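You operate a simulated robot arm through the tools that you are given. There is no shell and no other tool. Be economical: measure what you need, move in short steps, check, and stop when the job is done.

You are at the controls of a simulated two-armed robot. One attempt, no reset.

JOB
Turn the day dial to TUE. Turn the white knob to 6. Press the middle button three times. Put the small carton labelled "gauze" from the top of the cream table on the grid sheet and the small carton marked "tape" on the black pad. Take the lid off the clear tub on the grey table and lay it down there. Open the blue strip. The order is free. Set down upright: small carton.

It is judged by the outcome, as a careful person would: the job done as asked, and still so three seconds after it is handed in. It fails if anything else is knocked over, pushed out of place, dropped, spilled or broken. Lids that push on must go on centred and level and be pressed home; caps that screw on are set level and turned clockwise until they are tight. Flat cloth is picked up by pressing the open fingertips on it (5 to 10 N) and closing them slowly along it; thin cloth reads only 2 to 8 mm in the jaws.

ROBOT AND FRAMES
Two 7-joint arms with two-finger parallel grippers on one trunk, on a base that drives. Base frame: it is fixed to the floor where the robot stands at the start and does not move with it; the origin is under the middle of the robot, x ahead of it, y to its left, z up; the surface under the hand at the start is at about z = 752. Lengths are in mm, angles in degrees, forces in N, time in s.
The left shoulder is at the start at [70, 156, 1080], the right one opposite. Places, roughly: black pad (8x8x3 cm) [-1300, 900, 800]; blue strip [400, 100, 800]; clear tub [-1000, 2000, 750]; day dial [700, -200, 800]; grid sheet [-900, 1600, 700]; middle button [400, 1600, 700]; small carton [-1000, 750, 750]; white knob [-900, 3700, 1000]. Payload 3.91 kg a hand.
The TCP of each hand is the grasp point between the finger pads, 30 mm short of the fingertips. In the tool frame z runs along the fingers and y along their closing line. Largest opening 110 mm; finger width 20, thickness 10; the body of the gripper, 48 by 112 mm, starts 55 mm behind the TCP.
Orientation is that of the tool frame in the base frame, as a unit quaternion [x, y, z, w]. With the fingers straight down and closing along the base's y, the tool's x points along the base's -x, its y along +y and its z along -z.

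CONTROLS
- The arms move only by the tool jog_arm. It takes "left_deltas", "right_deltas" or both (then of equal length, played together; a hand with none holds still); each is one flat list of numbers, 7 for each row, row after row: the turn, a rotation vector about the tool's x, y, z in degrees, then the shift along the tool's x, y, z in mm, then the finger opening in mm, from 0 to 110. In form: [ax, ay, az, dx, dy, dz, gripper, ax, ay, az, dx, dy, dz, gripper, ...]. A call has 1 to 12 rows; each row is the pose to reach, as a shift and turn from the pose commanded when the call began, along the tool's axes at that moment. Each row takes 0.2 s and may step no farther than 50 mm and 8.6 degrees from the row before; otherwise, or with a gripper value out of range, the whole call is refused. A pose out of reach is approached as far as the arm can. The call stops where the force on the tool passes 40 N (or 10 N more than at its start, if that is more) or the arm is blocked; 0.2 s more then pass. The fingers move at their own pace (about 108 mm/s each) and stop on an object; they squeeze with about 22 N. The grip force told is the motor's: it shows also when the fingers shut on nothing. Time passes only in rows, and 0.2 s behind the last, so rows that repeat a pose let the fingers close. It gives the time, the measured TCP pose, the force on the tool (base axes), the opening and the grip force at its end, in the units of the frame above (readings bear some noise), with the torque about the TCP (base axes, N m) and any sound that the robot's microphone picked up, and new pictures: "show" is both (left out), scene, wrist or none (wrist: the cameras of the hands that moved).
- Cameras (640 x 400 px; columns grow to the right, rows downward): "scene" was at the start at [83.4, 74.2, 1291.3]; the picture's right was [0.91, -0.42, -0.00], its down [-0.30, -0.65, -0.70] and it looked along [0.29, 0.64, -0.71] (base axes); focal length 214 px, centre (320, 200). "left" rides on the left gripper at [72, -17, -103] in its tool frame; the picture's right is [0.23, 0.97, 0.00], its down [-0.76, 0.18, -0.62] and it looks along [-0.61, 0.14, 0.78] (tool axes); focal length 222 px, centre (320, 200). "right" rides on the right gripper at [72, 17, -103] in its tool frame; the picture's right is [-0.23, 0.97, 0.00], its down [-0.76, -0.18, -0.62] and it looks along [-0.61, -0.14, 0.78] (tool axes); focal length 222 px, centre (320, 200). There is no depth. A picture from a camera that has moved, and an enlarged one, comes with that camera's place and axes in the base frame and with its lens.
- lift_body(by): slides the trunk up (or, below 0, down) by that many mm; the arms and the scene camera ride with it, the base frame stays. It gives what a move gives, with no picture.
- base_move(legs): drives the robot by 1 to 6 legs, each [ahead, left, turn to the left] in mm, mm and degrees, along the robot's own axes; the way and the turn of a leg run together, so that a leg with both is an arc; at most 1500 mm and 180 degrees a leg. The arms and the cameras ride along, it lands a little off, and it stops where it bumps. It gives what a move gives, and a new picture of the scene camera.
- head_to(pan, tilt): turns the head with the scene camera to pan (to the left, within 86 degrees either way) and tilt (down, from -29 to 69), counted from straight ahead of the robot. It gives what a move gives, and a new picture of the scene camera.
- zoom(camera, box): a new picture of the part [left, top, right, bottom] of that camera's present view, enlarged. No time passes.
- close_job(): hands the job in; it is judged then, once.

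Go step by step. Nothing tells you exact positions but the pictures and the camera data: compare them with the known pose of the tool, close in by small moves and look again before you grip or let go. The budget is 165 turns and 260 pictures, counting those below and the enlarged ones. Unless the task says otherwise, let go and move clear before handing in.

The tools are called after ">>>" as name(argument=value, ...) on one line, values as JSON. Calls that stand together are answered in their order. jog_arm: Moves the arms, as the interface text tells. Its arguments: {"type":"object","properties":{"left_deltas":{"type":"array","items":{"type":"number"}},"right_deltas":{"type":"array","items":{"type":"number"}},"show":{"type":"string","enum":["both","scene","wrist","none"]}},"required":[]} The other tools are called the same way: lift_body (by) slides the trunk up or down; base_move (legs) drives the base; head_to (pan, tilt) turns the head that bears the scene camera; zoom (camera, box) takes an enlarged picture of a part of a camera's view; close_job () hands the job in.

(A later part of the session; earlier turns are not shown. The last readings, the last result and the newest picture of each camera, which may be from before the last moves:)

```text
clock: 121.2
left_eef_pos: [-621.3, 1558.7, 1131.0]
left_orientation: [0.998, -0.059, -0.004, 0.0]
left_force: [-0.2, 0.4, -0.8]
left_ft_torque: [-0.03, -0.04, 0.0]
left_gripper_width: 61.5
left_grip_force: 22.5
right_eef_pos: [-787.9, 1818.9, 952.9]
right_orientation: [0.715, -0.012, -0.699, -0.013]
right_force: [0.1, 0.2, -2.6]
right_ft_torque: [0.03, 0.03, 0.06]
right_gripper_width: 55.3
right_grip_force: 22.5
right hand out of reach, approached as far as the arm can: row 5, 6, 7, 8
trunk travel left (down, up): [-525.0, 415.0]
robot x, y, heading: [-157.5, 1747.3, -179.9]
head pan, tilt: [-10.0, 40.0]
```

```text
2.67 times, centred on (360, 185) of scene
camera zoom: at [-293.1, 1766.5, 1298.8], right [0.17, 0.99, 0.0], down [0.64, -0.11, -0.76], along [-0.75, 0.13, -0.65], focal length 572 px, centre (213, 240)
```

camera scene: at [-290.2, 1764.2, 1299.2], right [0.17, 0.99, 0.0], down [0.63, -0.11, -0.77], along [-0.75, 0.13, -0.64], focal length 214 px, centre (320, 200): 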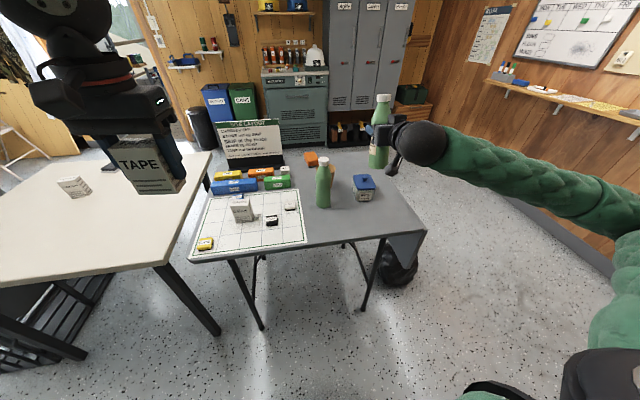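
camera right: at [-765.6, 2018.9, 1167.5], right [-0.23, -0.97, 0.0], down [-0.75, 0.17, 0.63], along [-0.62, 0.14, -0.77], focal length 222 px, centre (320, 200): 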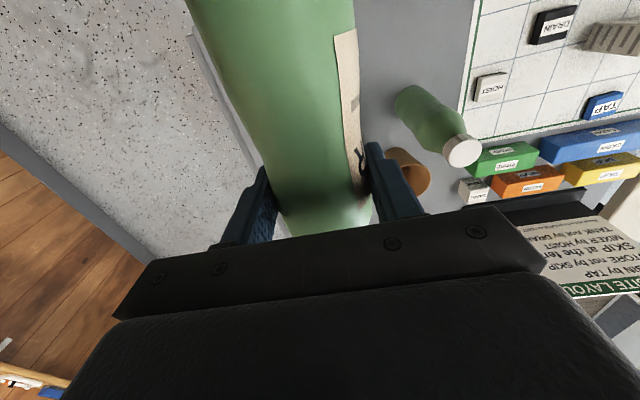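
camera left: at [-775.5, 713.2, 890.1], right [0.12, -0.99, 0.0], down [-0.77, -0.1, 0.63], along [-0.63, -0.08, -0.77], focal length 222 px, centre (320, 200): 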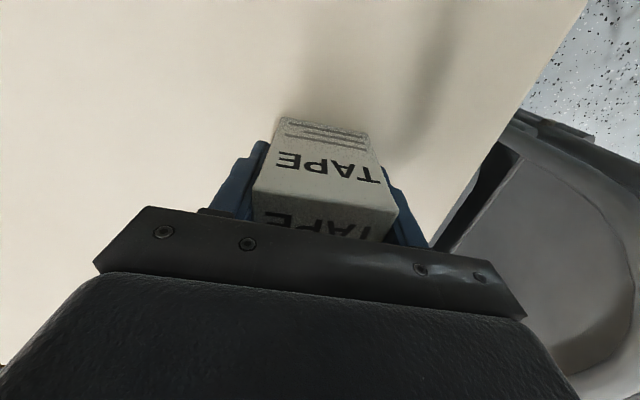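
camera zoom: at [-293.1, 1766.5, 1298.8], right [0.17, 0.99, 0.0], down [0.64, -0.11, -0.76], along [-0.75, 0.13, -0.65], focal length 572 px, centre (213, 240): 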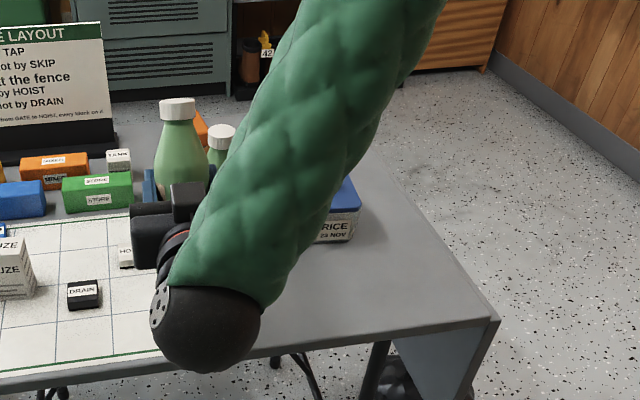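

The arm found a pose with the bottle upright at (-788,1819,953). I'll shift with the base and lower with the trunk instead.

>>> base_move(legs=[[12, -78, 0]])

>>> zoom(camera="scene", box=[220, 110, 420, 260])

```text
clock: 122.2
left_eef_pos: [-631.9, 1637.0, 1131.6]
left_orientation: [0.998, -0.06, -0.006, 0.001]
left_force: [0.5, -0.5, -0.3]
left_ft_torque: [-0.06, -0.02, 0.02]
left_gripper_width: 61.5
left_grip_force: 21.8
right_eef_pos: [-799.5, 1897.4, 953.0]
right_orientation: [0.715, -0.012, -0.699, -0.014]
right_force: [0.5, -0.1, -0.5]
right_ft_torque: [-0.01, 0.03, 0.06]
right_gripper_width: 55.4
right_grip_force: 21.6
trunk travel left (down, up): [-525.0, 415.0]
robot x, y, heading: [-167.0, 1827.8, -179.9]
head pan, tilt: [-10.0, 40.0]
camera scene: at [-303.3, 1844.9, 1299.1], right [0.17, 0.99, 0.0], down [0.63, -0.11, -0.77], along [-0.75, 0.13, -0.64], focal length 214 px, centre (320, 200)
```

scene: 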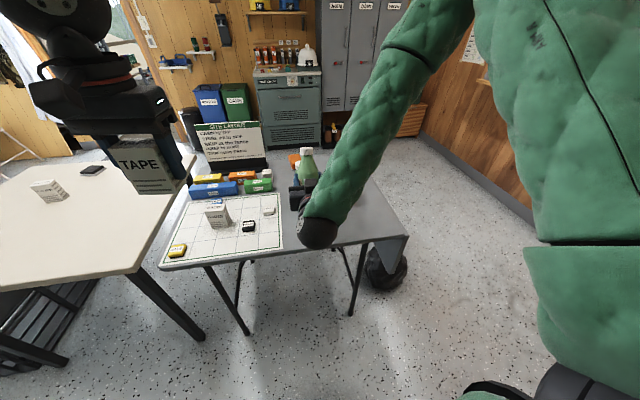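

```text
2.67 times, centred on (320, 185) of scene
camera zoom: at [-303.3, 1844.9, 1299.1], right [0.17, 0.99, 0.0], down [0.63, -0.11, -0.77], along [-0.75, 0.13, -0.64], focal length 572 px, centre (320, 240)
```

zoom: 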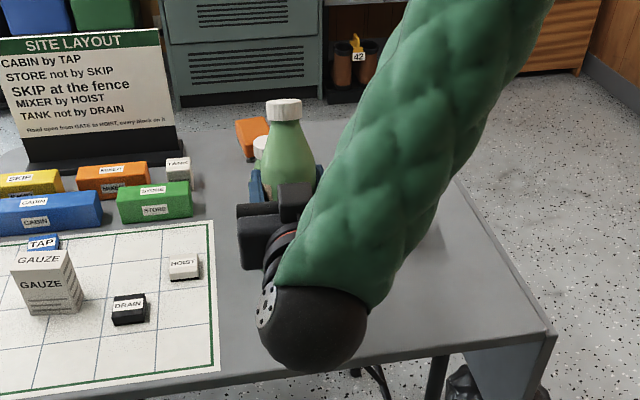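

>>> lift_body(by=-75)

>>> zoom(camera="right", box=[0, 0, 640, 400])

```text
clock: 123.3
left_eef_pos: [-630.2, 1633.8, 1056.2]
left_orientation: [0.998, -0.059, -0.006, 0.0]
left_force: [0.7, -0.2, -0.6]
left_ft_torque: [0.0, -0.01, -0.02]
left_gripper_width: 61.8
left_grip_force: 21.7
right_eef_pos: [-798.5, 1895.7, 878.7]
right_orientation: [0.714, -0.01, -0.7, -0.013]
right_force: [-0.4, -0.2, -0.4]
right_ft_torque: [-0.01, -0.02, -0.02]
right_gripper_width: 55.1
right_grip_force: 21.9
trunk travel left (down, up): [-450.0, 490.0]
robot x, y, heading: [-169.2, 1825.6, -179.5]
head pan, tilt: [-10.0, 40.0]
```

```text
1.00 times, centred on (320, 200) of right (not enlarged: the box is as wide or as high as the picture)
camera zoom: at [-694.4, 1875.4, 808.7], right [-0.04, -0.97, 0.22], down [0.61, 0.15, 0.78], along [-0.79, 0.17, 0.59], focal length 222 px, centre (320, 200)
```

zoom: 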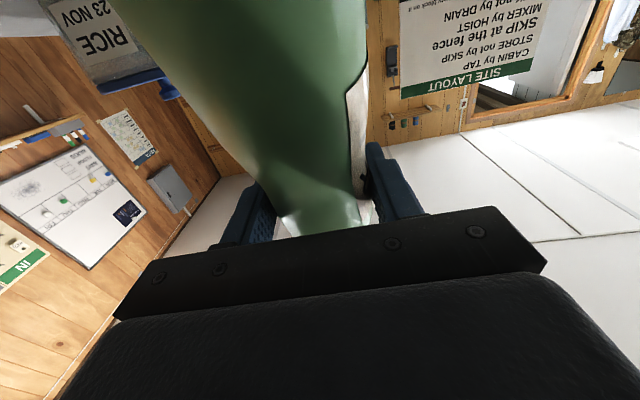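

>>> lift_body(by=-16)

>>> lift_body(by=-4)

>>> lift_body(by=-3)

```text
clock: 124.0
left_eef_pos: [-630.4, 1634.1, 1041.3]
left_orientation: [0.998, -0.058, -0.007, 0.0]
left_force: [0.2, 0.4, 0.3]
left_ft_torque: [0.0, 0.0, 0.04]
left_gripper_width: 61.6
left_grip_force: 22.2
right_eef_pos: [-797.6, 1896.5, 861.9]
right_orientation: [0.714, -0.011, -0.7, -0.014]
right_force: [-0.2, -0.6, -0.4]
right_ft_torque: [-0.02, -0.04, -0.01]
right_gripper_width: 55.1
right_grip_force: 22.3
trunk travel left (down, up): [-434.0, 506.0]
robot x, y, heading: [-167.3, 1826.4, -179.9]
head pan, tilt: [-10.0, 40.0]
```

```text
clock: 124.5
left_eef_pos: [-630.4, 1634.4, 1036.7]
left_orientation: [0.998, -0.059, -0.006, -0.001]
left_force: [0.0, 0.2, -0.4]
left_ft_torque: [0.0, -0.01, 0.04]
left_gripper_width: 61.5
left_grip_force: 22.1
right_eef_pos: [-799.5, 1896.3, 858.4]
right_orientation: [0.714, -0.011, -0.7, -0.014]
right_force: [0.4, -0.9, 0.0]
right_ft_torque: [0.0, -0.03, 0.01]
right_gripper_width: 55.3
right_grip_force: 22.8
trunk travel left (down, up): [-430.0, 510.0]
robot x, y, heading: [-169.5, 1828.3, -179.8]
head pan, tilt: [-10.0, 40.0]
```

```text
clock: 125.0
left_eef_pos: [-631.6, 1634.3, 1033.6]
left_orientation: [0.998, -0.059, -0.006, 0.0]
left_force: [0.4, 0.9, -0.9]
left_ft_torque: [-0.02, -0.03, 0.02]
left_gripper_width: 61.6
left_grip_force: 22.2
right_eef_pos: [-799.4, 1896.8, 855.6]
right_orientation: [0.714, -0.012, -0.7, -0.014]
right_force: [-0.5, 0.0, 0.1]
right_ft_torque: [0.0, 0.01, -0.01]
right_gripper_width: 55.1
right_grip_force: 22.6
trunk travel left (down, up): [-427.0, 513.0]
robot x, y, heading: [-169.4, 1830.8, -180.0]
head pan, tilt: [-10.0, 40.0]
```

>>> lift_body(by=-4)

>>> lift_body(by=-4)

>>> zoom(camera="scene", box=[240, 110, 400, 230])

```text
clock: 125.5
left_eef_pos: [-631.8, 1634.1, 1030.8]
left_orientation: [0.998, -0.059, -0.006, -0.001]
left_force: [0.1, -0.1, 0.0]
left_ft_torque: [-0.01, -0.01, 0.02]
left_gripper_width: 61.4
left_grip_force: 22.3
right_eef_pos: [-800.0, 1895.1, 853.6]
right_orientation: [0.713, -0.011, -0.701, -0.013]
right_force: [-3.2, -0.1, 19.2]
right_ft_torque: [0.0, 0.11, 0.0]
right_gripper_width: 55.6
right_grip_force: 21.9
trunk travel left (down, up): [-423.0, 517.0]
robot x, y, heading: [-163.6, 1830.0, -180.0]
head pan, tilt: [-10.0, 40.0]
```

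```text
clock: 126.1
left_eef_pos: [-630.8, 1634.2, 1026.0]
left_orientation: [0.998, -0.058, -0.006, 0.0]
left_force: [-0.8, -0.7, -0.7]
left_ft_torque: [-0.01, 0.03, 0.01]
left_gripper_width: 61.5
left_grip_force: 22.0
right_eef_pos: [-797.3, 1896.3, 847.8]
right_orientation: [0.714, -0.011, -0.7, -0.014]
right_force: [-2.0, -0.2, 16.0]
right_ft_torque: [-0.09, 0.13, -0.01]
right_gripper_width: 55.1
right_grip_force: 21.9
trunk travel left (down, up): [-419.0, 521.0]
robot x, y, heading: [-169.1, 1829.1, -180.1]
head pan, tilt: [-10.0, 40.0]
```

```text
3.33 times, centred on (320, 170) of scene
camera zoom: at [-301.9, 1842.7, 1193.3], right [0.17, 0.99, 0.0], down [0.63, -0.11, -0.77], along [-0.75, 0.13, -0.64], focal length 715 px, centre (320, 300)
```

zoom: 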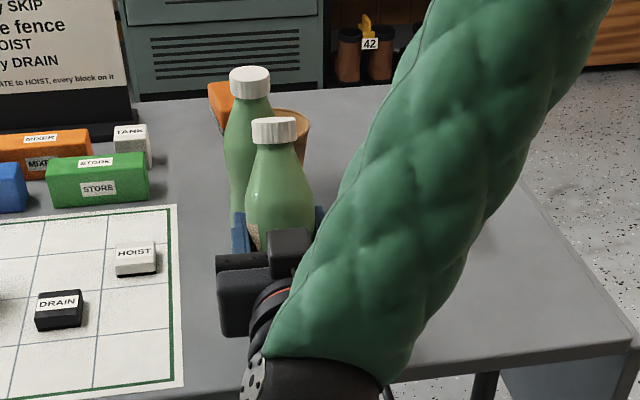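

The bottle is on the table. Release with a single short row.

>>> jog_arm(right_deltas=[0, 0, 0, 0, 0, 0, 95], show="none")

>>> zoom(camera="scene", box=[240, 110, 400, 230])

```text
clock: 126.5
left_eef_pos: [-631.4, 1634.6, 1026.2]
left_orientation: [0.998, -0.058, -0.006, 0.0]
left_force: [0.4, 1.1, -0.7]
left_ft_torque: [0.01, 0.0, 0.0]
left_gripper_width: 61.5
left_grip_force: 21.7
right_eef_pos: [-799.5, 1896.0, 846.0]
right_orientation: [0.714, -0.011, -0.7, -0.013]
right_force: [-0.8, -0.4, -0.2]
right_ft_torque: [-0.01, 0.02, 0.04]
right_gripper_width: 94.9
right_grip_force: 0.1
trunk travel left (down, up): [-419.0, 521.0]
robot x, y, heading: [-167.0, 1826.7, -179.8]
head pan, tilt: [-10.0, 40.0]
```

```text
3.33 times, centred on (320, 170) of scene
camera zoom: at [-302.3, 1842.7, 1193.1], right [0.17, 0.99, 0.0], down [0.63, -0.11, -0.77], along [-0.75, 0.13, -0.64], focal length 715 px, centre (320, 300)
```

zoom: 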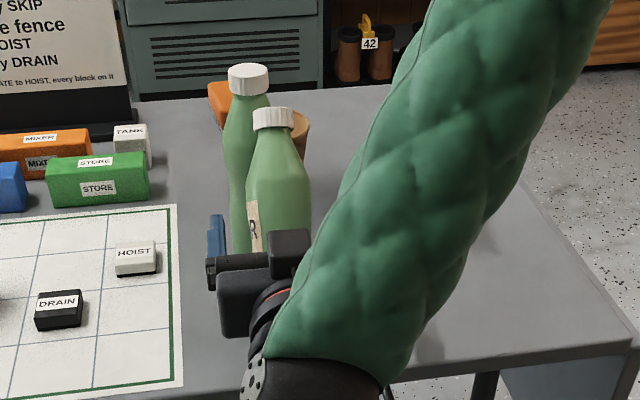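

>>> base_move(legs=[[-110, 0, 0]])

>>> zoom(camera="scene", box=[240, 90, 400, 210])

```text
clock: 127.7
left_eef_pos: [-515.8, 1634.7, 1027.5]
left_orientation: [0.998, -0.059, -0.007, -0.001]
left_force: [0.2, 0.2, -1.4]
left_ft_torque: [0.01, 0.03, -0.01]
left_gripper_width: 61.5
left_grip_force: 21.8
right_eef_pos: [-683.9, 1896.9, 849.3]
right_orientation: [0.713, -0.01, -0.7, -0.012]
right_force: [0.3, -0.3, -0.2]
right_ft_torque: [0.01, -0.01, 0.0]
right_gripper_width: 95.1
right_grip_force: 0.1
trunk travel left (down, up): [-419.0, 521.0]
robot x, y, heading: [-55.6, 1826.1, -180.1]
head pan, tilt: [-10.0, 40.0]
camera scene: at [-187.7, 1843.0, 1193.5], right [0.17, 0.99, 0.0], down [0.63, -0.11, -0.77], along [-0.76, 0.13, -0.64], focal length 214 px, centre (320, 200)
```

scene: 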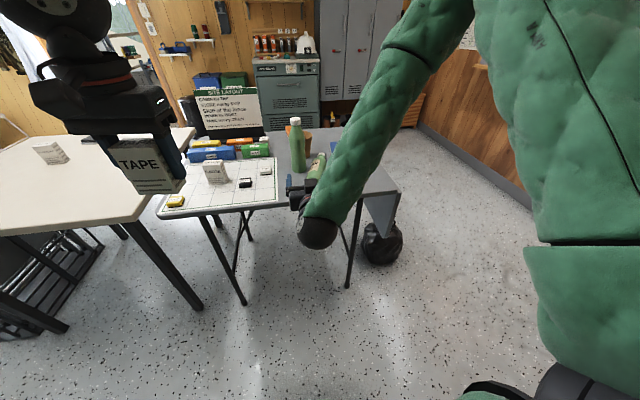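

```text
3.33 times, centred on (320, 150) of scene
camera zoom: at [-187.7, 1843.0, 1193.5], right [0.17, 0.99, 0.0], down [0.63, -0.11, -0.77], along [-0.76, 0.13, -0.64], focal length 715 px, centre (320, 367)
```

zoom: 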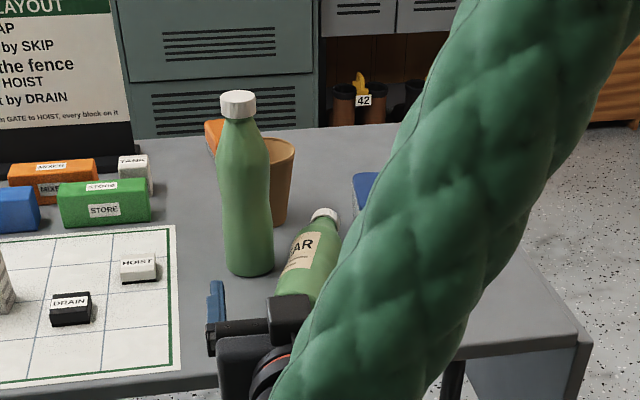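

The bottle toppled again as the hand withdrew. I'll raise, recover the arm posture and re-do it more carefully.

>>> lift_body(by=106)

>>> jog_arm(right_deltas=[0, 0, 0, -40, -20, 0, 80, 0, 8, 0, -80, -40, 0, 80, 0, 16, 0, -100, -60, 0, 80, 0, 24, 0, -110, -80, 0, 80, 0, 32, 0, -110, -100, 0, 80, 0, 40, 0, -110, -110, 0, 80, 0, 48, 0, -110, -110, 0, 80, 0, 56, 0, -110, -110, 0, 80, 0, 64, 0, -110, -110, 0, 80, 0, 72, 0, -110, -110, 0, 80, 0, 80, 0, -110, -110, 0, 80, 0, 88, 0, -110, -110, 0, 80], show="scene")

```text
clock: 129.1
left_eef_pos: [-518.9, 1635.5, 1131.7]
left_orientation: [0.998, -0.058, -0.006, -0.001]
left_force: [0.5, 0.1, 0.0]
left_ft_torque: [-0.04, -0.02, -0.01]
left_gripper_width: 61.5
left_grip_force: 22.3
right_eef_pos: [-685.6, 1895.6, 953.6]
right_orientation: [0.714, -0.011, -0.7, -0.013]
right_force: [-0.8, -0.2, -0.1]
right_ft_torque: [-0.03, -0.02, 0.02]
right_gripper_width: 95.1
right_grip_force: 0.0
trunk travel left (down, up): [-525.0, 415.0]
robot x, y, heading: [-57.1, 1830.3, -179.7]
head pan, tilt: [-10.0, 40.0]
```

```text
clock: 131.7
left_eef_pos: [-519.4, 1635.6, 1132.5]
left_orientation: [0.998, -0.058, -0.005, -0.001]
left_force: [-0.4, 0.7, 0.0]
left_ft_torque: [0.0, -0.03, 0.02]
left_gripper_width: 61.3
left_grip_force: 21.8
right_eef_pos: [-683.5, 2005.9, 1063.8]
right_orientation: [1.0, -0.017, -0.005, -0.002]
right_force: [-0.1, 0.8, 0.9]
right_ft_torque: [-0.01, 0.0, 0.0]
right_gripper_width: 79.8
right_grip_force: 0.1
trunk travel left (down, up): [-525.0, 415.0]
robot x, y, heading: [-53.8, 1830.2, -179.8]
head pan, tilt: [-10.0, 40.0]
camera scene: at [-190.6, 1843.4, 1299.1], right [0.17, 0.99, 0.0], down [0.63, -0.11, -0.77], along [-0.75, 0.13, -0.64], focal length 214 px, centre (320, 200)
```

scene: 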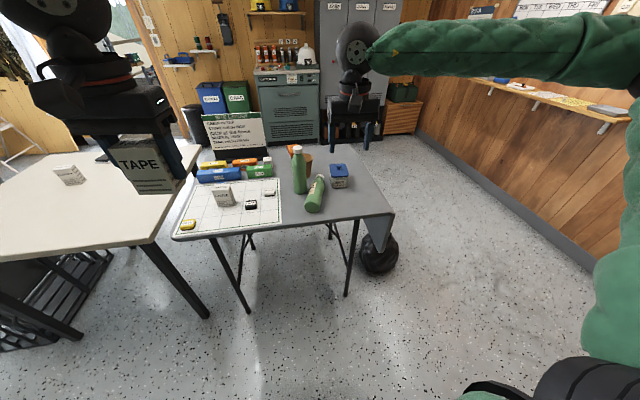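

>>> zoom(camera="scene", box=[260, 130, 380, 230])

```text
4.00 times, centred on (320, 180) of scene
camera zoom: at [-190.6, 1843.4, 1299.1], right [0.17, 0.99, 0.0], down [0.63, -0.11, -0.77], along [-0.75, 0.13, -0.64], focal length 858 px, centre (320, 280)
```

zoom: 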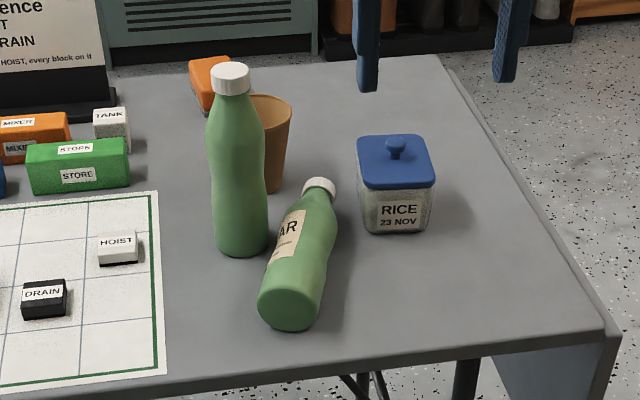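

Clear view: the bottle lies from (-780,1915) toward (-982,1981), close to the standing one. I'll grip it near its base, shift it to open space, then regrip.

>>> jog_arm(right_deltas=[0, 0, 3, -26, 13, 0, 80, 0, 0, 6, -52, 26, 0, 80, 0, 0, 9, -78, 40, 20, 80, 0, 0, 12, -105, 53, 60, 75, 0, 0, 14, -130, 66, 100, 70, 0, 0, 16, -153, 77, 130, 68, 0, 0, 16, -153, 77, 164, 68, 0, 0, 16, -153, 77, 200, 68], show="wrist")

```text
clock: 133.5
left_eef_pos: [-519.2, 1635.2, 1131.7]
left_orientation: [0.998, -0.058, -0.006, -0.001]
left_force: [-0.4, -0.3, 0.0]
left_ft_torque: [0.02, -0.01, -0.02]
left_gripper_width: 61.6
left_grip_force: 21.6
right_eef_pos: [-845.4, 1933.5, 866.5]
right_orientation: [0.988, -0.156, -0.006, -0.001]
right_force: [0.6, -0.5, 0.2]
right_ft_torque: [0.04, 0.05, -0.01]
right_gripper_width: 68.3
right_grip_force: 0.1
trunk travel left (down, up): [-525.0, 415.0]
robot x, y, heading: [-57.1, 1826.8, -179.8]
head pan, tilt: [-10.0, 40.0]
camera right: at [-779.2, 1894.6, 968.5], right [-0.52, -0.86, 0.0], down [-0.66, 0.4, 0.63], along [-0.54, 0.33, -0.77], focal length 222 px, centre (320, 200)
```

right: 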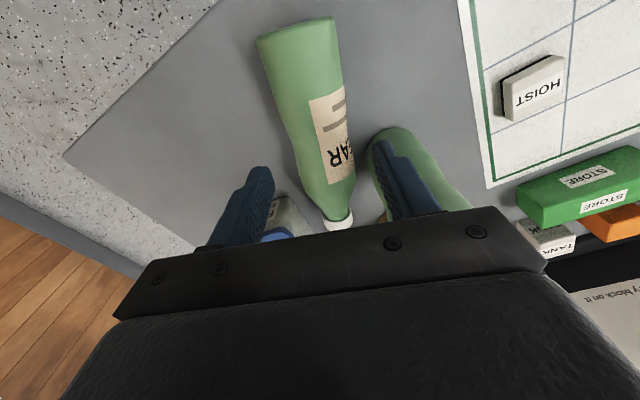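

>>> jog_arm(right_deltas=[0, 0, 0, 3, 3.5, 20, 68, 0, 0, 0, 3, 3.5, 50, 68, 0, 0, 0, 3, 3.5, 75, 68, 0, 0, 0, 3, 3.5, 91, 68, 0, 0, 0, 3, 3.5, 91, 45, 0, 0, 0, 3, 3.5, 91, 35, 0, 0, 0, 3, 3.5, 91, 35], show="none")

>>> zoom(camera="scene", box=[260, 130, 380, 230])

```text
clock: 135.1
left_eef_pos: [-518.6, 1634.7, 1130.7]
left_orientation: [0.998, -0.058, -0.006, -0.001]
left_force: [0.2, 0.3, -0.5]
left_ft_torque: [0.0, 0.0, 0.01]
left_gripper_width: 61.3
left_grip_force: 22.1
right_eef_pos: [-841.7, 1931.6, 776.0]
right_orientation: [0.988, -0.157, -0.008, -0.001]
right_force: [-0.5, 0.0, 0.5]
right_ft_torque: [-0.02, 0.01, 0.02]
right_gripper_width: 57.9
right_grip_force: 22.1
trunk travel left (down, up): [-525.0, 415.0]
robot x, y, heading: [-52.8, 1825.9, -179.7]
head pan, tilt: [-10.0, 40.0]
```

```text
4.00 times, centred on (320, 180) of scene
camera zoom: at [-189.7, 1843.0, 1299.2], right [0.17, 0.99, 0.0], down [0.63, -0.11, -0.77], along [-0.75, 0.13, -0.64], focal length 858 px, centre (320, 280)
```

zoom: 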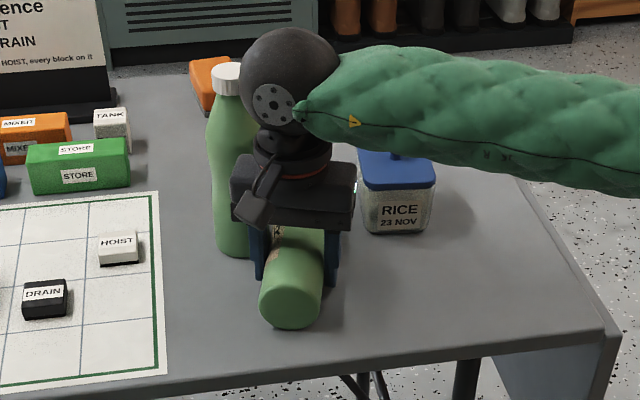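

Gripped. Lift, shift it to y≈1985 with axis straight away from the robot, lay it down and release.

>>> jog_arm(right_deltas=[0, 0, 0, 0, 0, -30, 35, 0, 0, 0, 0, 0, -65, 35, 0, 0, -6, -2, -18, -65, 35, 0, 0, -12, -5, -36, -65, 35, 0, 0, -18, -7, -53.5, -65, 35, 0, 0, -18, -7, -53.5, -35, 35, 0, 0, -18, -7, -53.5, -10, 35, 0, 0, -18, -7, -53.5, 0, 35, 0, 0, -18, -7, -53.5, 0, 60, 0, 0, -18, -7, -53.5, 0, 70], show="none")

>>> zoom(camera="scene", box=[260, 130, 380, 230])

```text
clock: 137.3
left_eef_pos: [-518.6, 1634.8, 1131.3]
left_orientation: [0.998, -0.059, -0.007, 0.0]
left_force: [0.1, 0.8, -0.6]
left_ft_torque: [0.01, 0.0, -0.01]
left_gripper_width: 61.5
left_grip_force: 22.2
right_eef_pos: [-832.5, 1983.2, 774.9]
right_orientation: [1.0, 0.001, -0.007, -0.002]
right_force: [-0.9, -0.3, -0.1]
right_ft_torque: [0.0, 0.03, -0.01]
right_gripper_width: 70.3
right_grip_force: 0.1
trunk travel left (down, up): [-525.0, 415.0]
robot x, y, heading: [-53.3, 1827.6, -179.7]
head pan, tilt: [-10.0, 40.0]
```

```text
4.00 times, centred on (320, 180) of scene
camera zoom: at [-189.7, 1843.1, 1299.2], right [0.17, 0.99, 0.0], down [0.63, -0.11, -0.77], along [-0.75, 0.13, -0.64], focal length 858 px, centre (320, 280)
```

zoom: 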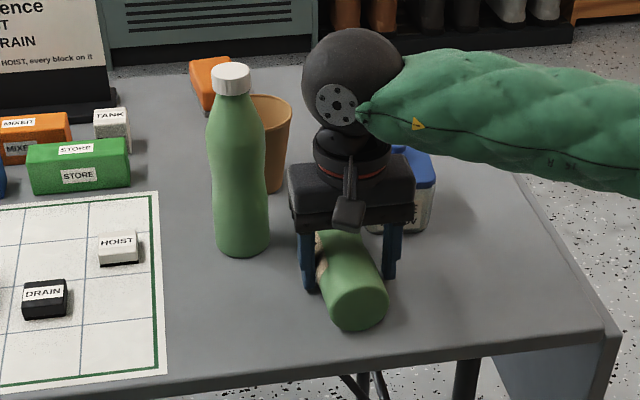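

>>> jog_arm(right_deltas=[0, 0, 0, -15, 0, 0, 70, 0, 0, 0, -30, 0, 0, 70, 0, 0, 0, -50, 0, 0, 70, 0, 0, 0, -50, 0, 0, 45, 0, 0, 0, -50, 0, 0, 35, 0, 0, 0, -50, 0, 0, 35, 0, 0, 0, -50, 0, -30, 35, 0, 0, 0, -50, 0, -70, 35, 0, 0, 0, -50, 0, -115, 35], show="none")

>>> zoom(camera="scene", box=[260, 120, 400, 230])

```text
clock: 139.3
left_eef_pos: [-517.1, 1634.8, 1132.4]
left_orientation: [0.998, -0.058, -0.007, -0.001]
left_force: [-0.3, 0.4, -0.8]
left_ft_torque: [0.03, 0.01, -0.03]
left_gripper_width: 61.6
left_grip_force: 22.1
right_eef_pos: [-879.2, 1982.0, 890.2]
right_orientation: [1.0, 0.0, -0.007, -0.002]
right_force: [-0.1, -0.8, -1.3]
right_ft_torque: [0.03, 0.04, -0.02]
right_gripper_width: 55.6
right_grip_force: 22.4
trunk travel left (down, up): [-525.0, 415.0]
robot x, y, heading: [-53.9, 1826.2, -179.7]
head pan, tilt: [-10.0, 40.0]
```

```text
3.64 times, centred on (330, 175) of scene
camera zoom: at [-189.0, 1842.5, 1299.2], right [0.17, 0.99, 0.0], down [0.63, -0.11, -0.77], along [-0.75, 0.13, -0.64], focal length 780 px, centre (284, 291)
```

zoom: 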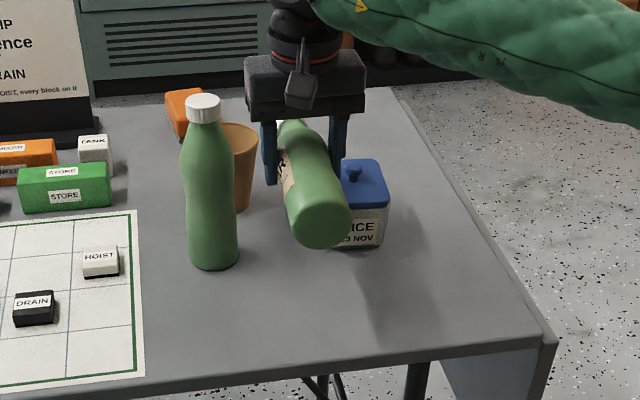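

Firm grip mid-body. Raise and pitch upright in front of the shoulder.

>>> jog_arm(right_deltas=[0, 0, 0, 0, 0, -45, 35, 0, -8, 0, 5, 0, -90, 35, 0, -16, 0, 10, 0, -130, 35, 0, -24, 0, 15, 0, -160, 35, 0, -32, 0, 20, 0, -170, 35, 0, -40, 0, 25, 0, -170, 35, 0, -48, 0, 30, 0, -170, 35, 0, -56, 0, 30, 0, -170, 35, 0, -64, 0, 30, 0, -170, 35, 0, -72, 0, 30, 0, -170, 35, 0, -80, 0, 30, 0, -170, 35, 0, -88, 0, 30, 0, -170, 35], show="scene")

```text
clock: 141.9
left_eef_pos: [-518.7, 1636.8, 1131.1]
left_orientation: [0.998, -0.058, -0.006, -0.001]
left_force: [0.2, -0.6, -0.2]
left_ft_torque: [-0.02, 0.0, 0.02]
left_gripper_width: 61.5
left_grip_force: 22.1
right_eef_pos: [-847.4, 1982.7, 1059.7]
right_orientation: [0.784, 0.002, -0.621, -0.001]
right_force: [-0.1, 0.2, -0.8]
right_ft_torque: [0.03, 0.01, 0.03]
right_gripper_width: 55.5
right_grip_force: 22.0
right hand out of reach, approached as far as the arm can: row 11, 12
trunk travel left (down, up): [-525.0, 415.0]
robot x, y, heading: [-52.3, 1825.9, -179.8]
head pan, tilt: [-10.0, 40.0]
camera scene: at [-190.6, 1844.0, 1299.1], right [0.17, 0.99, 0.0], down [0.63, -0.11, -0.77], along [-0.75, 0.13, -0.64], focal length 214 px, centre (320, 200)
```

scene: 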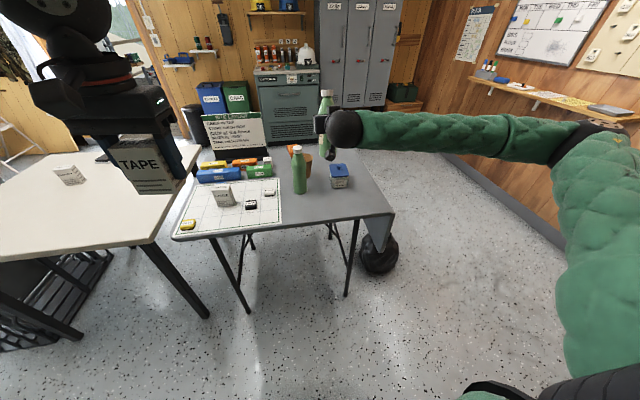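

The wrist tops out at 77°, so the bottle leans 13°. I'll carry it over with the base, lower with the trunk until the base edge touches, then rotate it flat before releasing.

>>> base_move(legs=[[-20, 86, 0]])

>>> lift_body(by=-196)

>>> zoom(camera="scene", box=[250, 90, 410, 210])

```text
clock: 142.9
left_eef_pos: [-497.5, 1545.8, 1129.6]
left_orientation: [0.998, -0.057, -0.006, -0.002]
left_force: [0.2, -0.2, 0.3]
left_ft_torque: [0.03, 0.03, -0.02]
left_gripper_width: 61.7
left_grip_force: 22.1
right_eef_pos: [-829.1, 1892.9, 1060.9]
right_orientation: [0.783, 0.002, -0.621, -0.002]
right_force: [-0.1, -0.3, 0.1]
right_ft_torque: [0.04, 0.0, -0.02]
right_gripper_width: 55.2
right_grip_force: 21.7
trunk travel left (down, up): [-525.0, 415.0]
robot x, y, heading: [-34.5, 1741.5, -179.6]
head pan, tilt: [-10.0, 40.0]
camera scene: at [-168.7, 1755.5, 1299.3], right [0.17, 0.99, 0.0], down [0.63, -0.11, -0.77], along [-0.76, 0.13, -0.64], focal length 214 px, centre (320, 200)
```

scene: 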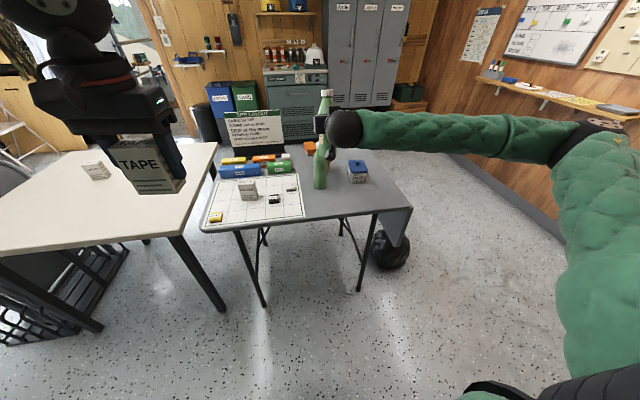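

```text
clock: 145.1
left_eef_pos: [-498.1, 1548.1, 935.6]
left_orientation: [0.998, -0.057, -0.005, 0.0]
left_force: [-0.6, 0.2, -0.4]
left_ft_torque: [-0.03, -0.01, 0.02]
left_gripper_width: 61.4
left_grip_force: 21.2
right_eef_pos: [-827.3, 1895.8, 866.1]
right_orientation: [0.783, 0.003, -0.621, -0.001]
right_force: [-0.6, -0.5, 0.0]
right_ft_torque: [0.02, 0.01, 0.0]
right_gripper_width: 55.3
right_grip_force: 22.2
trunk travel left (down, up): [-329.0, 611.0]
robot x, y, heading: [-35.5, 1741.7, -179.7]
head pan, tilt: [-10.0, 40.0]
```

```text
3.33 times, centred on (330, 150) of scene
camera zoom: at [-168.9, 1757.3, 1103.4], right [0.17, 0.99, 0.0], down [0.63, -0.11, -0.77], along [-0.75, 0.13, -0.64], focal length 715 px, centre (287, 367)
```

zoom: 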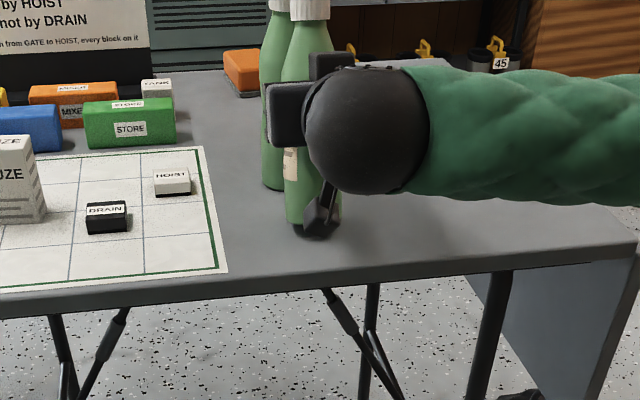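

>>> lift_body(by=-8)

>>> lift_body(by=-4)

```text
clock: 145.7
left_eef_pos: [-495.9, 1547.7, 928.1]
left_orientation: [0.998, -0.058, -0.007, -0.001]
left_force: [0.3, 0.2, -0.3]
left_ft_torque: [-0.01, -0.03, -0.02]
left_gripper_width: 61.7
left_grip_force: 21.8
right_eef_pos: [-826.6, 1894.4, 859.0]
right_orientation: [0.783, 0.003, -0.622, -0.001]
right_force: [0.6, -1.8, 19.2]
right_ft_torque: [-0.15, 0.2, 0.03]
right_gripper_width: 55.8
right_grip_force: 22.0
trunk travel left (down, up): [-321.0, 619.0]
robot x, y, heading: [-34.4, 1740.4, -179.4]
head pan, tilt: [-10.0, 40.0]
```

```text
clock: 146.2
left_eef_pos: [-495.9, 1548.0, 924.7]
left_orientation: [0.998, -0.058, -0.006, -0.002]
left_force: [0.4, -0.8, -0.6]
left_ft_torque: [-0.01, 0.03, -0.01]
left_gripper_width: 61.4
left_grip_force: 22.1
right_eef_pos: [-826.3, 1894.1, 853.5]
right_orientation: [0.784, 0.003, -0.621, -0.001]
right_force: [-0.2, -3.3, 17.1]
right_ft_torque: [-0.27, 0.16, 0.0]
right_gripper_width: 55.3
right_grip_force: 22.4
trunk travel left (down, up): [-317.0, 623.0]
robot x, y, heading: [-34.8, 1744.2, -179.7]
head pan, tilt: [-10.0, 40.0]
```

Edge contact made. Draw the hand +x by 25 mm (with the base) to rotate the bottle flat.

>>> base_move(legs=[[-25, 0, 0]])

>>> zoom(camera="scene", box=[260, 80, 380, 200])

```text
clock: 147.0
left_eef_pos: [-471.5, 1548.4, 924.3]
left_orientation: [0.998, -0.057, -0.007, 0.0]
left_force: [0.3, -0.4, -0.8]
left_ft_torque: [-0.03, -0.01, 0.03]
left_gripper_width: 61.3
left_grip_force: 21.9
right_eef_pos: [-800.1, 1895.5, 852.2]
right_orientation: [0.783, 0.002, -0.622, -0.001]
right_force: [0.5, 0.5, -0.2]
right_ft_torque: [0.0, -0.02, -0.01]
right_gripper_width: 55.6
right_grip_force: 22.1
trunk travel left (down, up): [-317.0, 623.0]
robot x, y, heading: [-8.6, 1747.1, -179.7]
head pan, tilt: [-10.0, 40.0]
camera scene: at [-142.1, 1757.6, 1091.4], right [0.17, 0.99, 0.0], down [0.63, -0.11, -0.77], along [-0.76, 0.13, -0.64], focal length 214 px, centre (320, 200)
```

scene: 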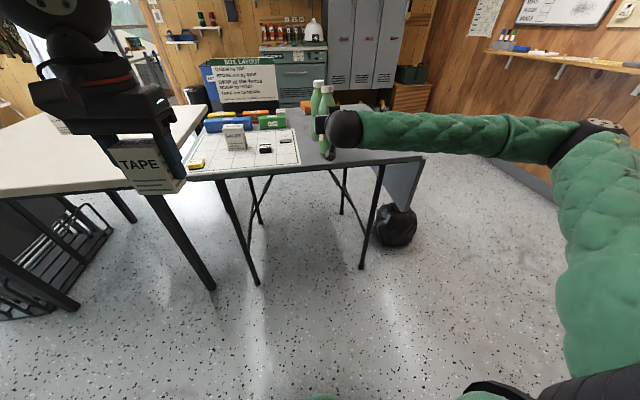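

```text
3.33 times, centred on (320, 140) of scene
camera zoom: at [-142.1, 1757.6, 1091.4], right [0.17, 0.99, 0.0], down [0.63, -0.11, -0.77], along [-0.76, 0.13, -0.64], focal length 715 px, centre (320, 400)
```

zoom: 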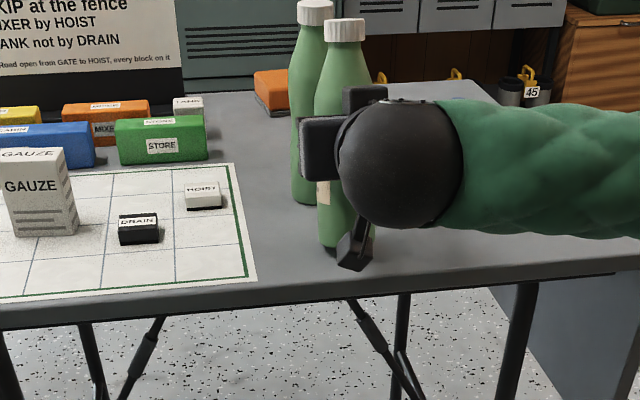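

>>> zoom(camera="scene", box=[300, 75, 350, 165])

```text
4.44 times, centred on (325, 120) of scene
camera zoom: at [-142.1, 1757.6, 1091.4], right [0.17, 0.99, 0.0], down [0.63, -0.11, -0.77], along [-0.76, 0.13, -0.64], focal length 953 px, centre (298, 556)
```

zoom: 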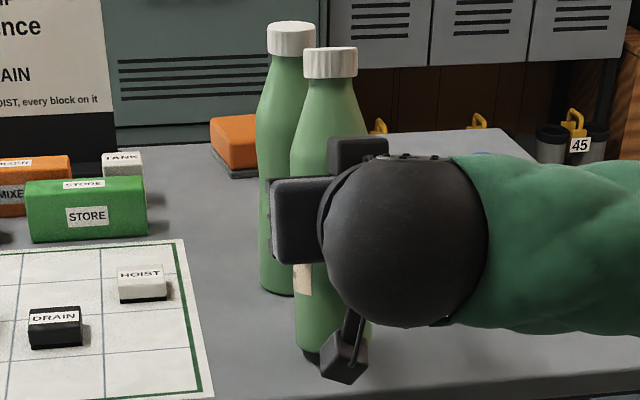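

It looks upright like its neighbour. Press slightly to seat it flat.

>>> lift_body(by=-4)

>>> zoom(camera="scene", box=[300, 75, 350, 165])

```text
clock: 147.5
left_eef_pos: [-471.1, 1547.8, 918.9]
left_orientation: [0.998, -0.057, -0.007, 0.0]
left_force: [-0.1, -0.3, -1.2]
left_ft_torque: [-0.02, 0.0, -0.01]
left_gripper_width: 61.6
left_grip_force: 22.9
right_eef_pos: [-801.1, 1895.5, 849.8]
right_orientation: [0.783, 0.003, -0.622, 0.0]
right_force: [-1.8, -0.9, 9.0]
right_ft_torque: [0.03, 0.3, 0.01]
right_gripper_width: 55.2
right_grip_force: 22.2
trunk travel left (down, up): [-313.0, 627.0]
robot x, y, heading: [-9.2, 1742.9, -179.7]
head pan, tilt: [-10.0, 40.0]
```

```text
4.44 times, centred on (325, 120) of scene
camera zoom: at [-142.8, 1757.4, 1087.5], right [0.17, 0.99, 0.0], down [0.63, -0.11, -0.77], along [-0.76, 0.13, -0.64], focal length 953 px, centre (298, 556)
```

zoom: 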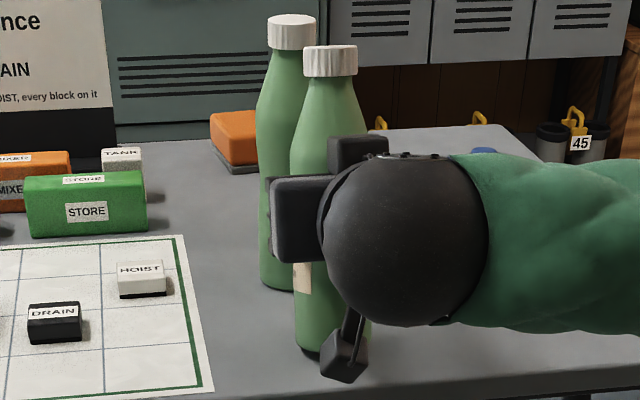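

Projected size matches a vertical stance. Releasing gently.

>>> jog_arm(right_deltas=[0, 0, 0, 0, 0, 0, 62, 0, 0, 0, 0, 0, 0, 95, 0, 0, 0, 0, 0, 0, 95, 0, 0, 0, 0, 0, 0, 95, 0, 0, 0, 0, 0, 0, 95, 0, 0, 0, 0, 0, 0, 95], show="none")

>>> zoom(camera="scene", box=[300, 75, 350, 165])

```text
clock: 148.9
left_eef_pos: [-471.3, 1548.8, 919.9]
left_orientation: [0.998, -0.058, -0.006, 0.0]
left_force: [-0.2, 0.6, -0.1]
left_ft_torque: [-0.03, -0.02, 0.0]
left_gripper_width: 61.4
left_grip_force: 21.8
right_eef_pos: [-801.0, 1895.9, 847.7]
right_orientation: [0.784, 0.004, -0.62, 0.0]
right_force: [-0.8, 0.1, -0.6]
right_ft_torque: [0.01, 0.02, -0.02]
right_gripper_width: 95.0
right_grip_force: 0.0
trunk travel left (down, up): [-313.0, 627.0]
robot x, y, heading: [-4.4, 1744.9, -179.6]
head pan, tilt: [-10.0, 40.0]
```

```text
4.44 times, centred on (325, 120) of scene
camera zoom: at [-143.3, 1757.5, 1087.2], right [0.17, 0.99, 0.0], down [0.63, -0.11, -0.77], along [-0.75, 0.13, -0.64], focal length 953 px, centre (298, 556)
```

zoom: 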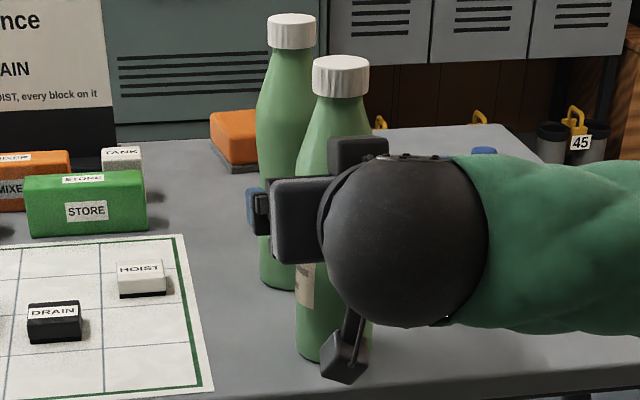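

The bottle is leaning back on the palm. I'll push it gently forward upright with a small base move.

>>> base_move(legs=[[20, 0, 0]])

>>> zoom(camera="scene", box=[300, 75, 350, 165])

```text
clock: 149.7
left_eef_pos: [-493.3, 1548.6, 919.0]
left_orientation: [0.998, -0.057, -0.005, -0.001]
left_force: [-0.4, 0.0, -0.8]
left_ft_torque: [0.02, -0.01, 0.01]
left_gripper_width: 61.7
left_grip_force: 21.9
right_eef_pos: [-821.5, 1895.9, 847.2]
right_orientation: [0.785, 0.003, -0.62, -0.001]
right_force: [-0.6, -0.3, -0.1]
right_ft_torque: [-0.02, 0.03, 0.02]
right_gripper_width: 95.1
right_grip_force: 0.1
trunk travel left (down, up): [-313.0, 627.0]
robot x, y, heading: [-28.8, 1741.7, -179.8]
head pan, tilt: [-10.0, 40.0]
camera scene: at [-164.7, 1757.4, 1087.0], right [0.17, 0.99, 0.0], down [0.64, -0.11, -0.76], along [-0.75, 0.13, -0.64], focal length 214 px, centre (320, 200)
```

scene: 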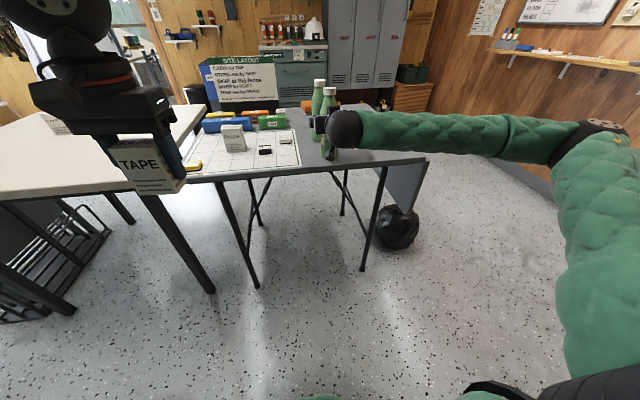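

```text
4.44 times, centred on (325, 120) of scene
camera zoom: at [-164.7, 1757.4, 1087.0], right [0.17, 0.99, 0.0], down [0.64, -0.11, -0.76], along [-0.75, 0.13, -0.64], focal length 953 px, centre (298, 556)
```

zoom: 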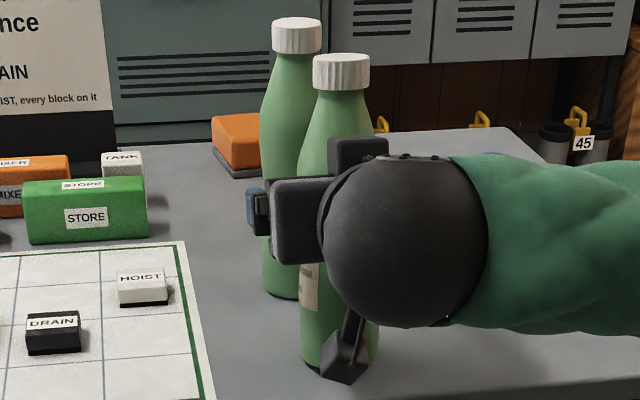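

Upright and free of force now. Back away with the base.

>>> base_move(legs=[[-40, 0, 0], [-70, 0, 0]])

```text
clock: 151.2
left_eef_pos: [-380.4, 1547.9, 919.9]
left_orientation: [0.998, -0.056, -0.008, 0.0]
left_force: [0.8, -0.1, 0.2]
left_ft_torque: [0.0, 0.02, -0.03]
left_gripper_width: 61.6
left_grip_force: 21.6
right_eef_pos: [-711.8, 1893.5, 848.9]
right_orientation: [0.784, 0.004, -0.621, 0.0]
right_force: [0.5, 0.1, -0.9]
right_ft_torque: [-0.02, 0.01, -0.03]
right_gripper_width: 95.1
right_grip_force: 0.0
trunk travel left (down, up): [-313.0, 627.0]
robot x, y, heading: [86.5, 1743.8, -179.4]
head pan, tilt: [-10.0, 40.0]
camera scene: at [-51.5, 1757.7, 1087.5], right [0.17, 0.99, 0.0], down [0.63, -0.11, -0.77], along [-0.76, 0.13, -0.64], focal length 214 px, centre (320, 200)
```

scene: 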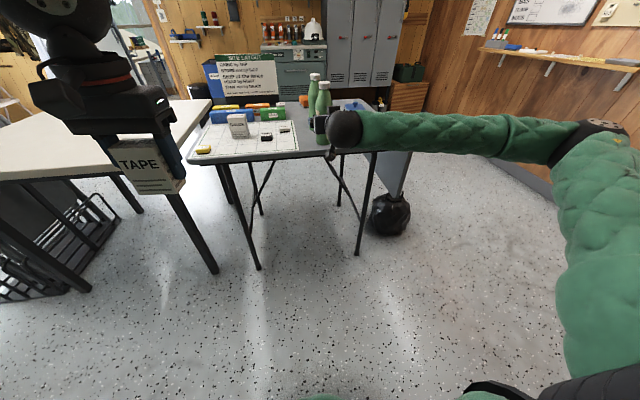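

The bottle stands. Raise the trunk and recover the arm posture.

>>> lift_body(by=212)

>>> jog_arm(right_deltas=[0, 0, 0, 0, 0, -30, 80, 0, 8, 0, 0, 0, -60, 80, 0, 16, 0, 0, 0, -60, 80, 0, 24, 0, 0, 0, -60, 80, 0, 32, 0, 0, 0, -60, 80, 0, 40, 0, 0, 0, -60, 80, 0, 48, 0, 0, 0, -60, 80, 0, 56, 0, 0, 0, -60, 80, 0, 64, 0, 0, 0, -60, 80, 0, 70, 0, 0, 0, -60, 80, 0, 77, 0, 0, 0, -60, 80], show="scene")

```text
clock: 153.5
left_eef_pos: [-380.8, 1548.1, 1131.7]
left_orientation: [0.998, -0.056, -0.006, 0.0]
left_force: [0.6, -0.4, -0.1]
left_ft_torque: [0.0, -0.01, -0.02]
left_gripper_width: 61.3
left_grip_force: 22.2
right_eef_pos: [-710.5, 1893.6, 1060.8]
right_orientation: [0.785, 0.003, -0.62, -0.001]
right_force: [0.6, -0.4, -0.1]
right_ft_torque: [-0.01, -0.02, -0.03]
right_gripper_width: 95.2
right_grip_force: 0.1
trunk travel left (down, up): [-525.0, 415.0]
robot x, y, heading: [81.1, 1744.1, -179.4]
head pan, tilt: [-10.0, 40.0]
```

```text
clock: 155.9
left_eef_pos: [-381.4, 1547.2, 1131.9]
left_orientation: [0.998, -0.055, -0.006, -0.001]
left_force: [-0.6, 0.0, -1.5]
left_ft_torque: [0.03, -0.01, 0.02]
left_gripper_width: 61.4
left_grip_force: 22.1
right_eef_pos: [-654.1, 1895.5, 1072.3]
right_orientation: [1.0, 0.003, 0.004, -0.002]
right_force: [0.3, 0.3, -0.2]
right_ft_torque: [-0.01, -0.02, 0.01]
right_gripper_width: 80.1
right_grip_force: 0.1
trunk travel left (down, up): [-525.0, 415.0]
robot x, y, heading: [80.0, 1743.4, -179.3]
head pan, tilt: [-10.0, 40.0]
camera scene: at [-53.4, 1757.4, 1299.2], right [0.17, 0.99, 0.0], down [0.63, -0.11, -0.77], along [-0.75, 0.13, -0.64], focal length 214 px, centre (320, 200)
```

scene: 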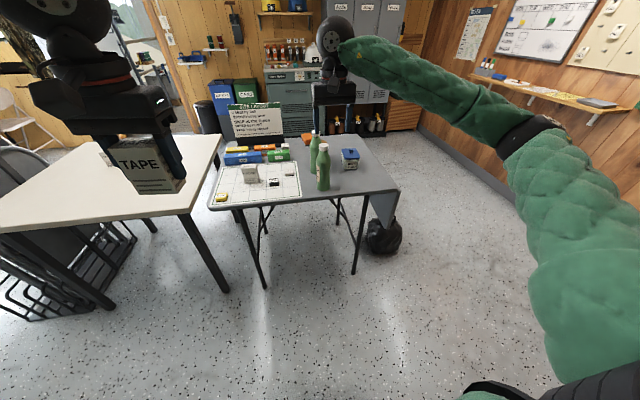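

Both bottles stand. Now the tub: drive so the right hand is above it.

>>> base_move(legs=[[295, -160, 0]])

>>> zoom(camera="right", box=[120, 0, 520, 200])

>>> zoom(camera="scene", box=[240, 130, 400, 250])

```text
clock: 158.1
left_eef_pos: [-676.9, 1714.2, 1131.2]
left_orientation: [0.998, -0.058, -0.006, 0.0]
left_force: [0.1, -0.7, 0.2]
left_ft_torque: [-0.03, 0.01, 0.02]
left_gripper_width: 61.6
left_grip_force: 22.2
right_eef_pos: [-948.2, 2062.3, 1072.3]
right_orientation: [1.0, 0.001, 0.002, -0.003]
right_force: [-0.3, 0.7, -0.7]
right_ft_torque: [-0.06, -0.01, -0.01]
right_gripper_width: 80.1
right_grip_force: 0.0
trunk travel left (down, up): [-525.0, 415.0]
robot x, y, heading: [-211.6, 1910.2, -179.7]
head pan, tilt: [-10.0, 40.0]
camera scene: at [-348.3, 1922.8, 1299.1], right [0.17, 0.99, 0.0], down [0.63, -0.11, -0.77], along [-0.75, 0.13, -0.64], focal length 214 px, centre (320, 200)
```

scene: 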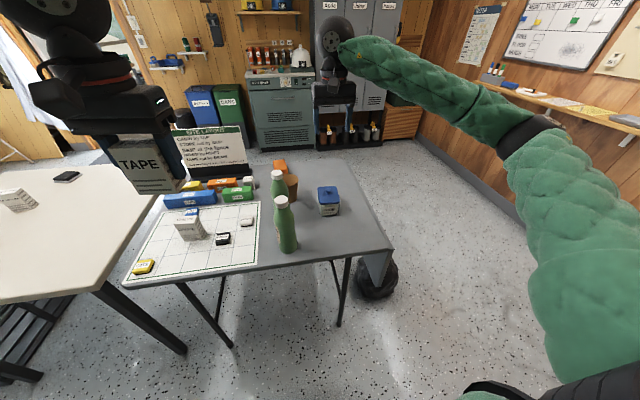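

```text
1.60 times, centred on (320, 100) of right
camera zoom: at [-875.7, 2044.8, 1176.5], right [-0.23, -0.97, -0.01], down [-0.77, 0.17, 0.62], along [-0.6, 0.14, -0.78], focal length 355 px, centre (320, 360)
```

zoom: 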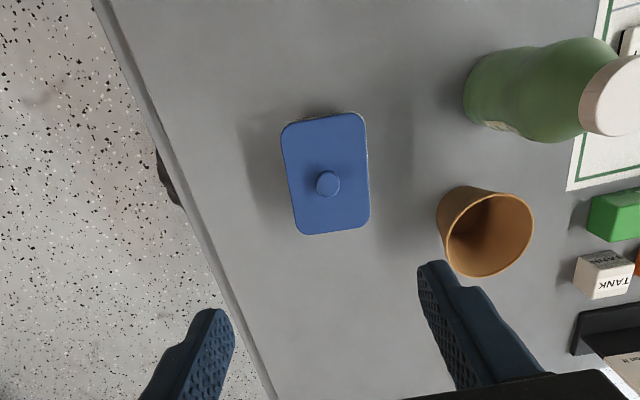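

```text
3.33 times, centred on (320, 190) of scene
camera zoom: at [-348.3, 1922.8, 1299.1], right [0.17, 0.99, 0.0], down [0.63, -0.11, -0.77], along [-0.75, 0.13, -0.64], focal length 715 px, centre (320, 233)
```

zoom: 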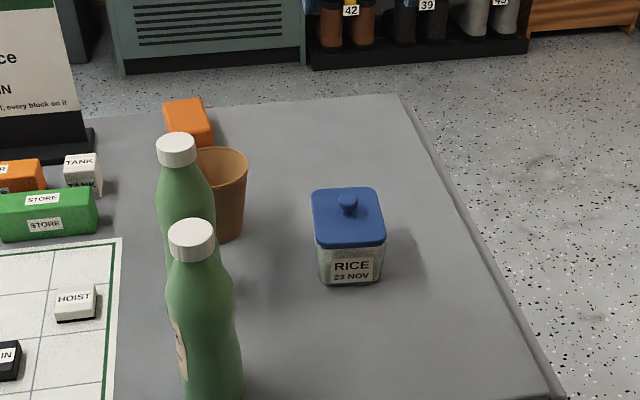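

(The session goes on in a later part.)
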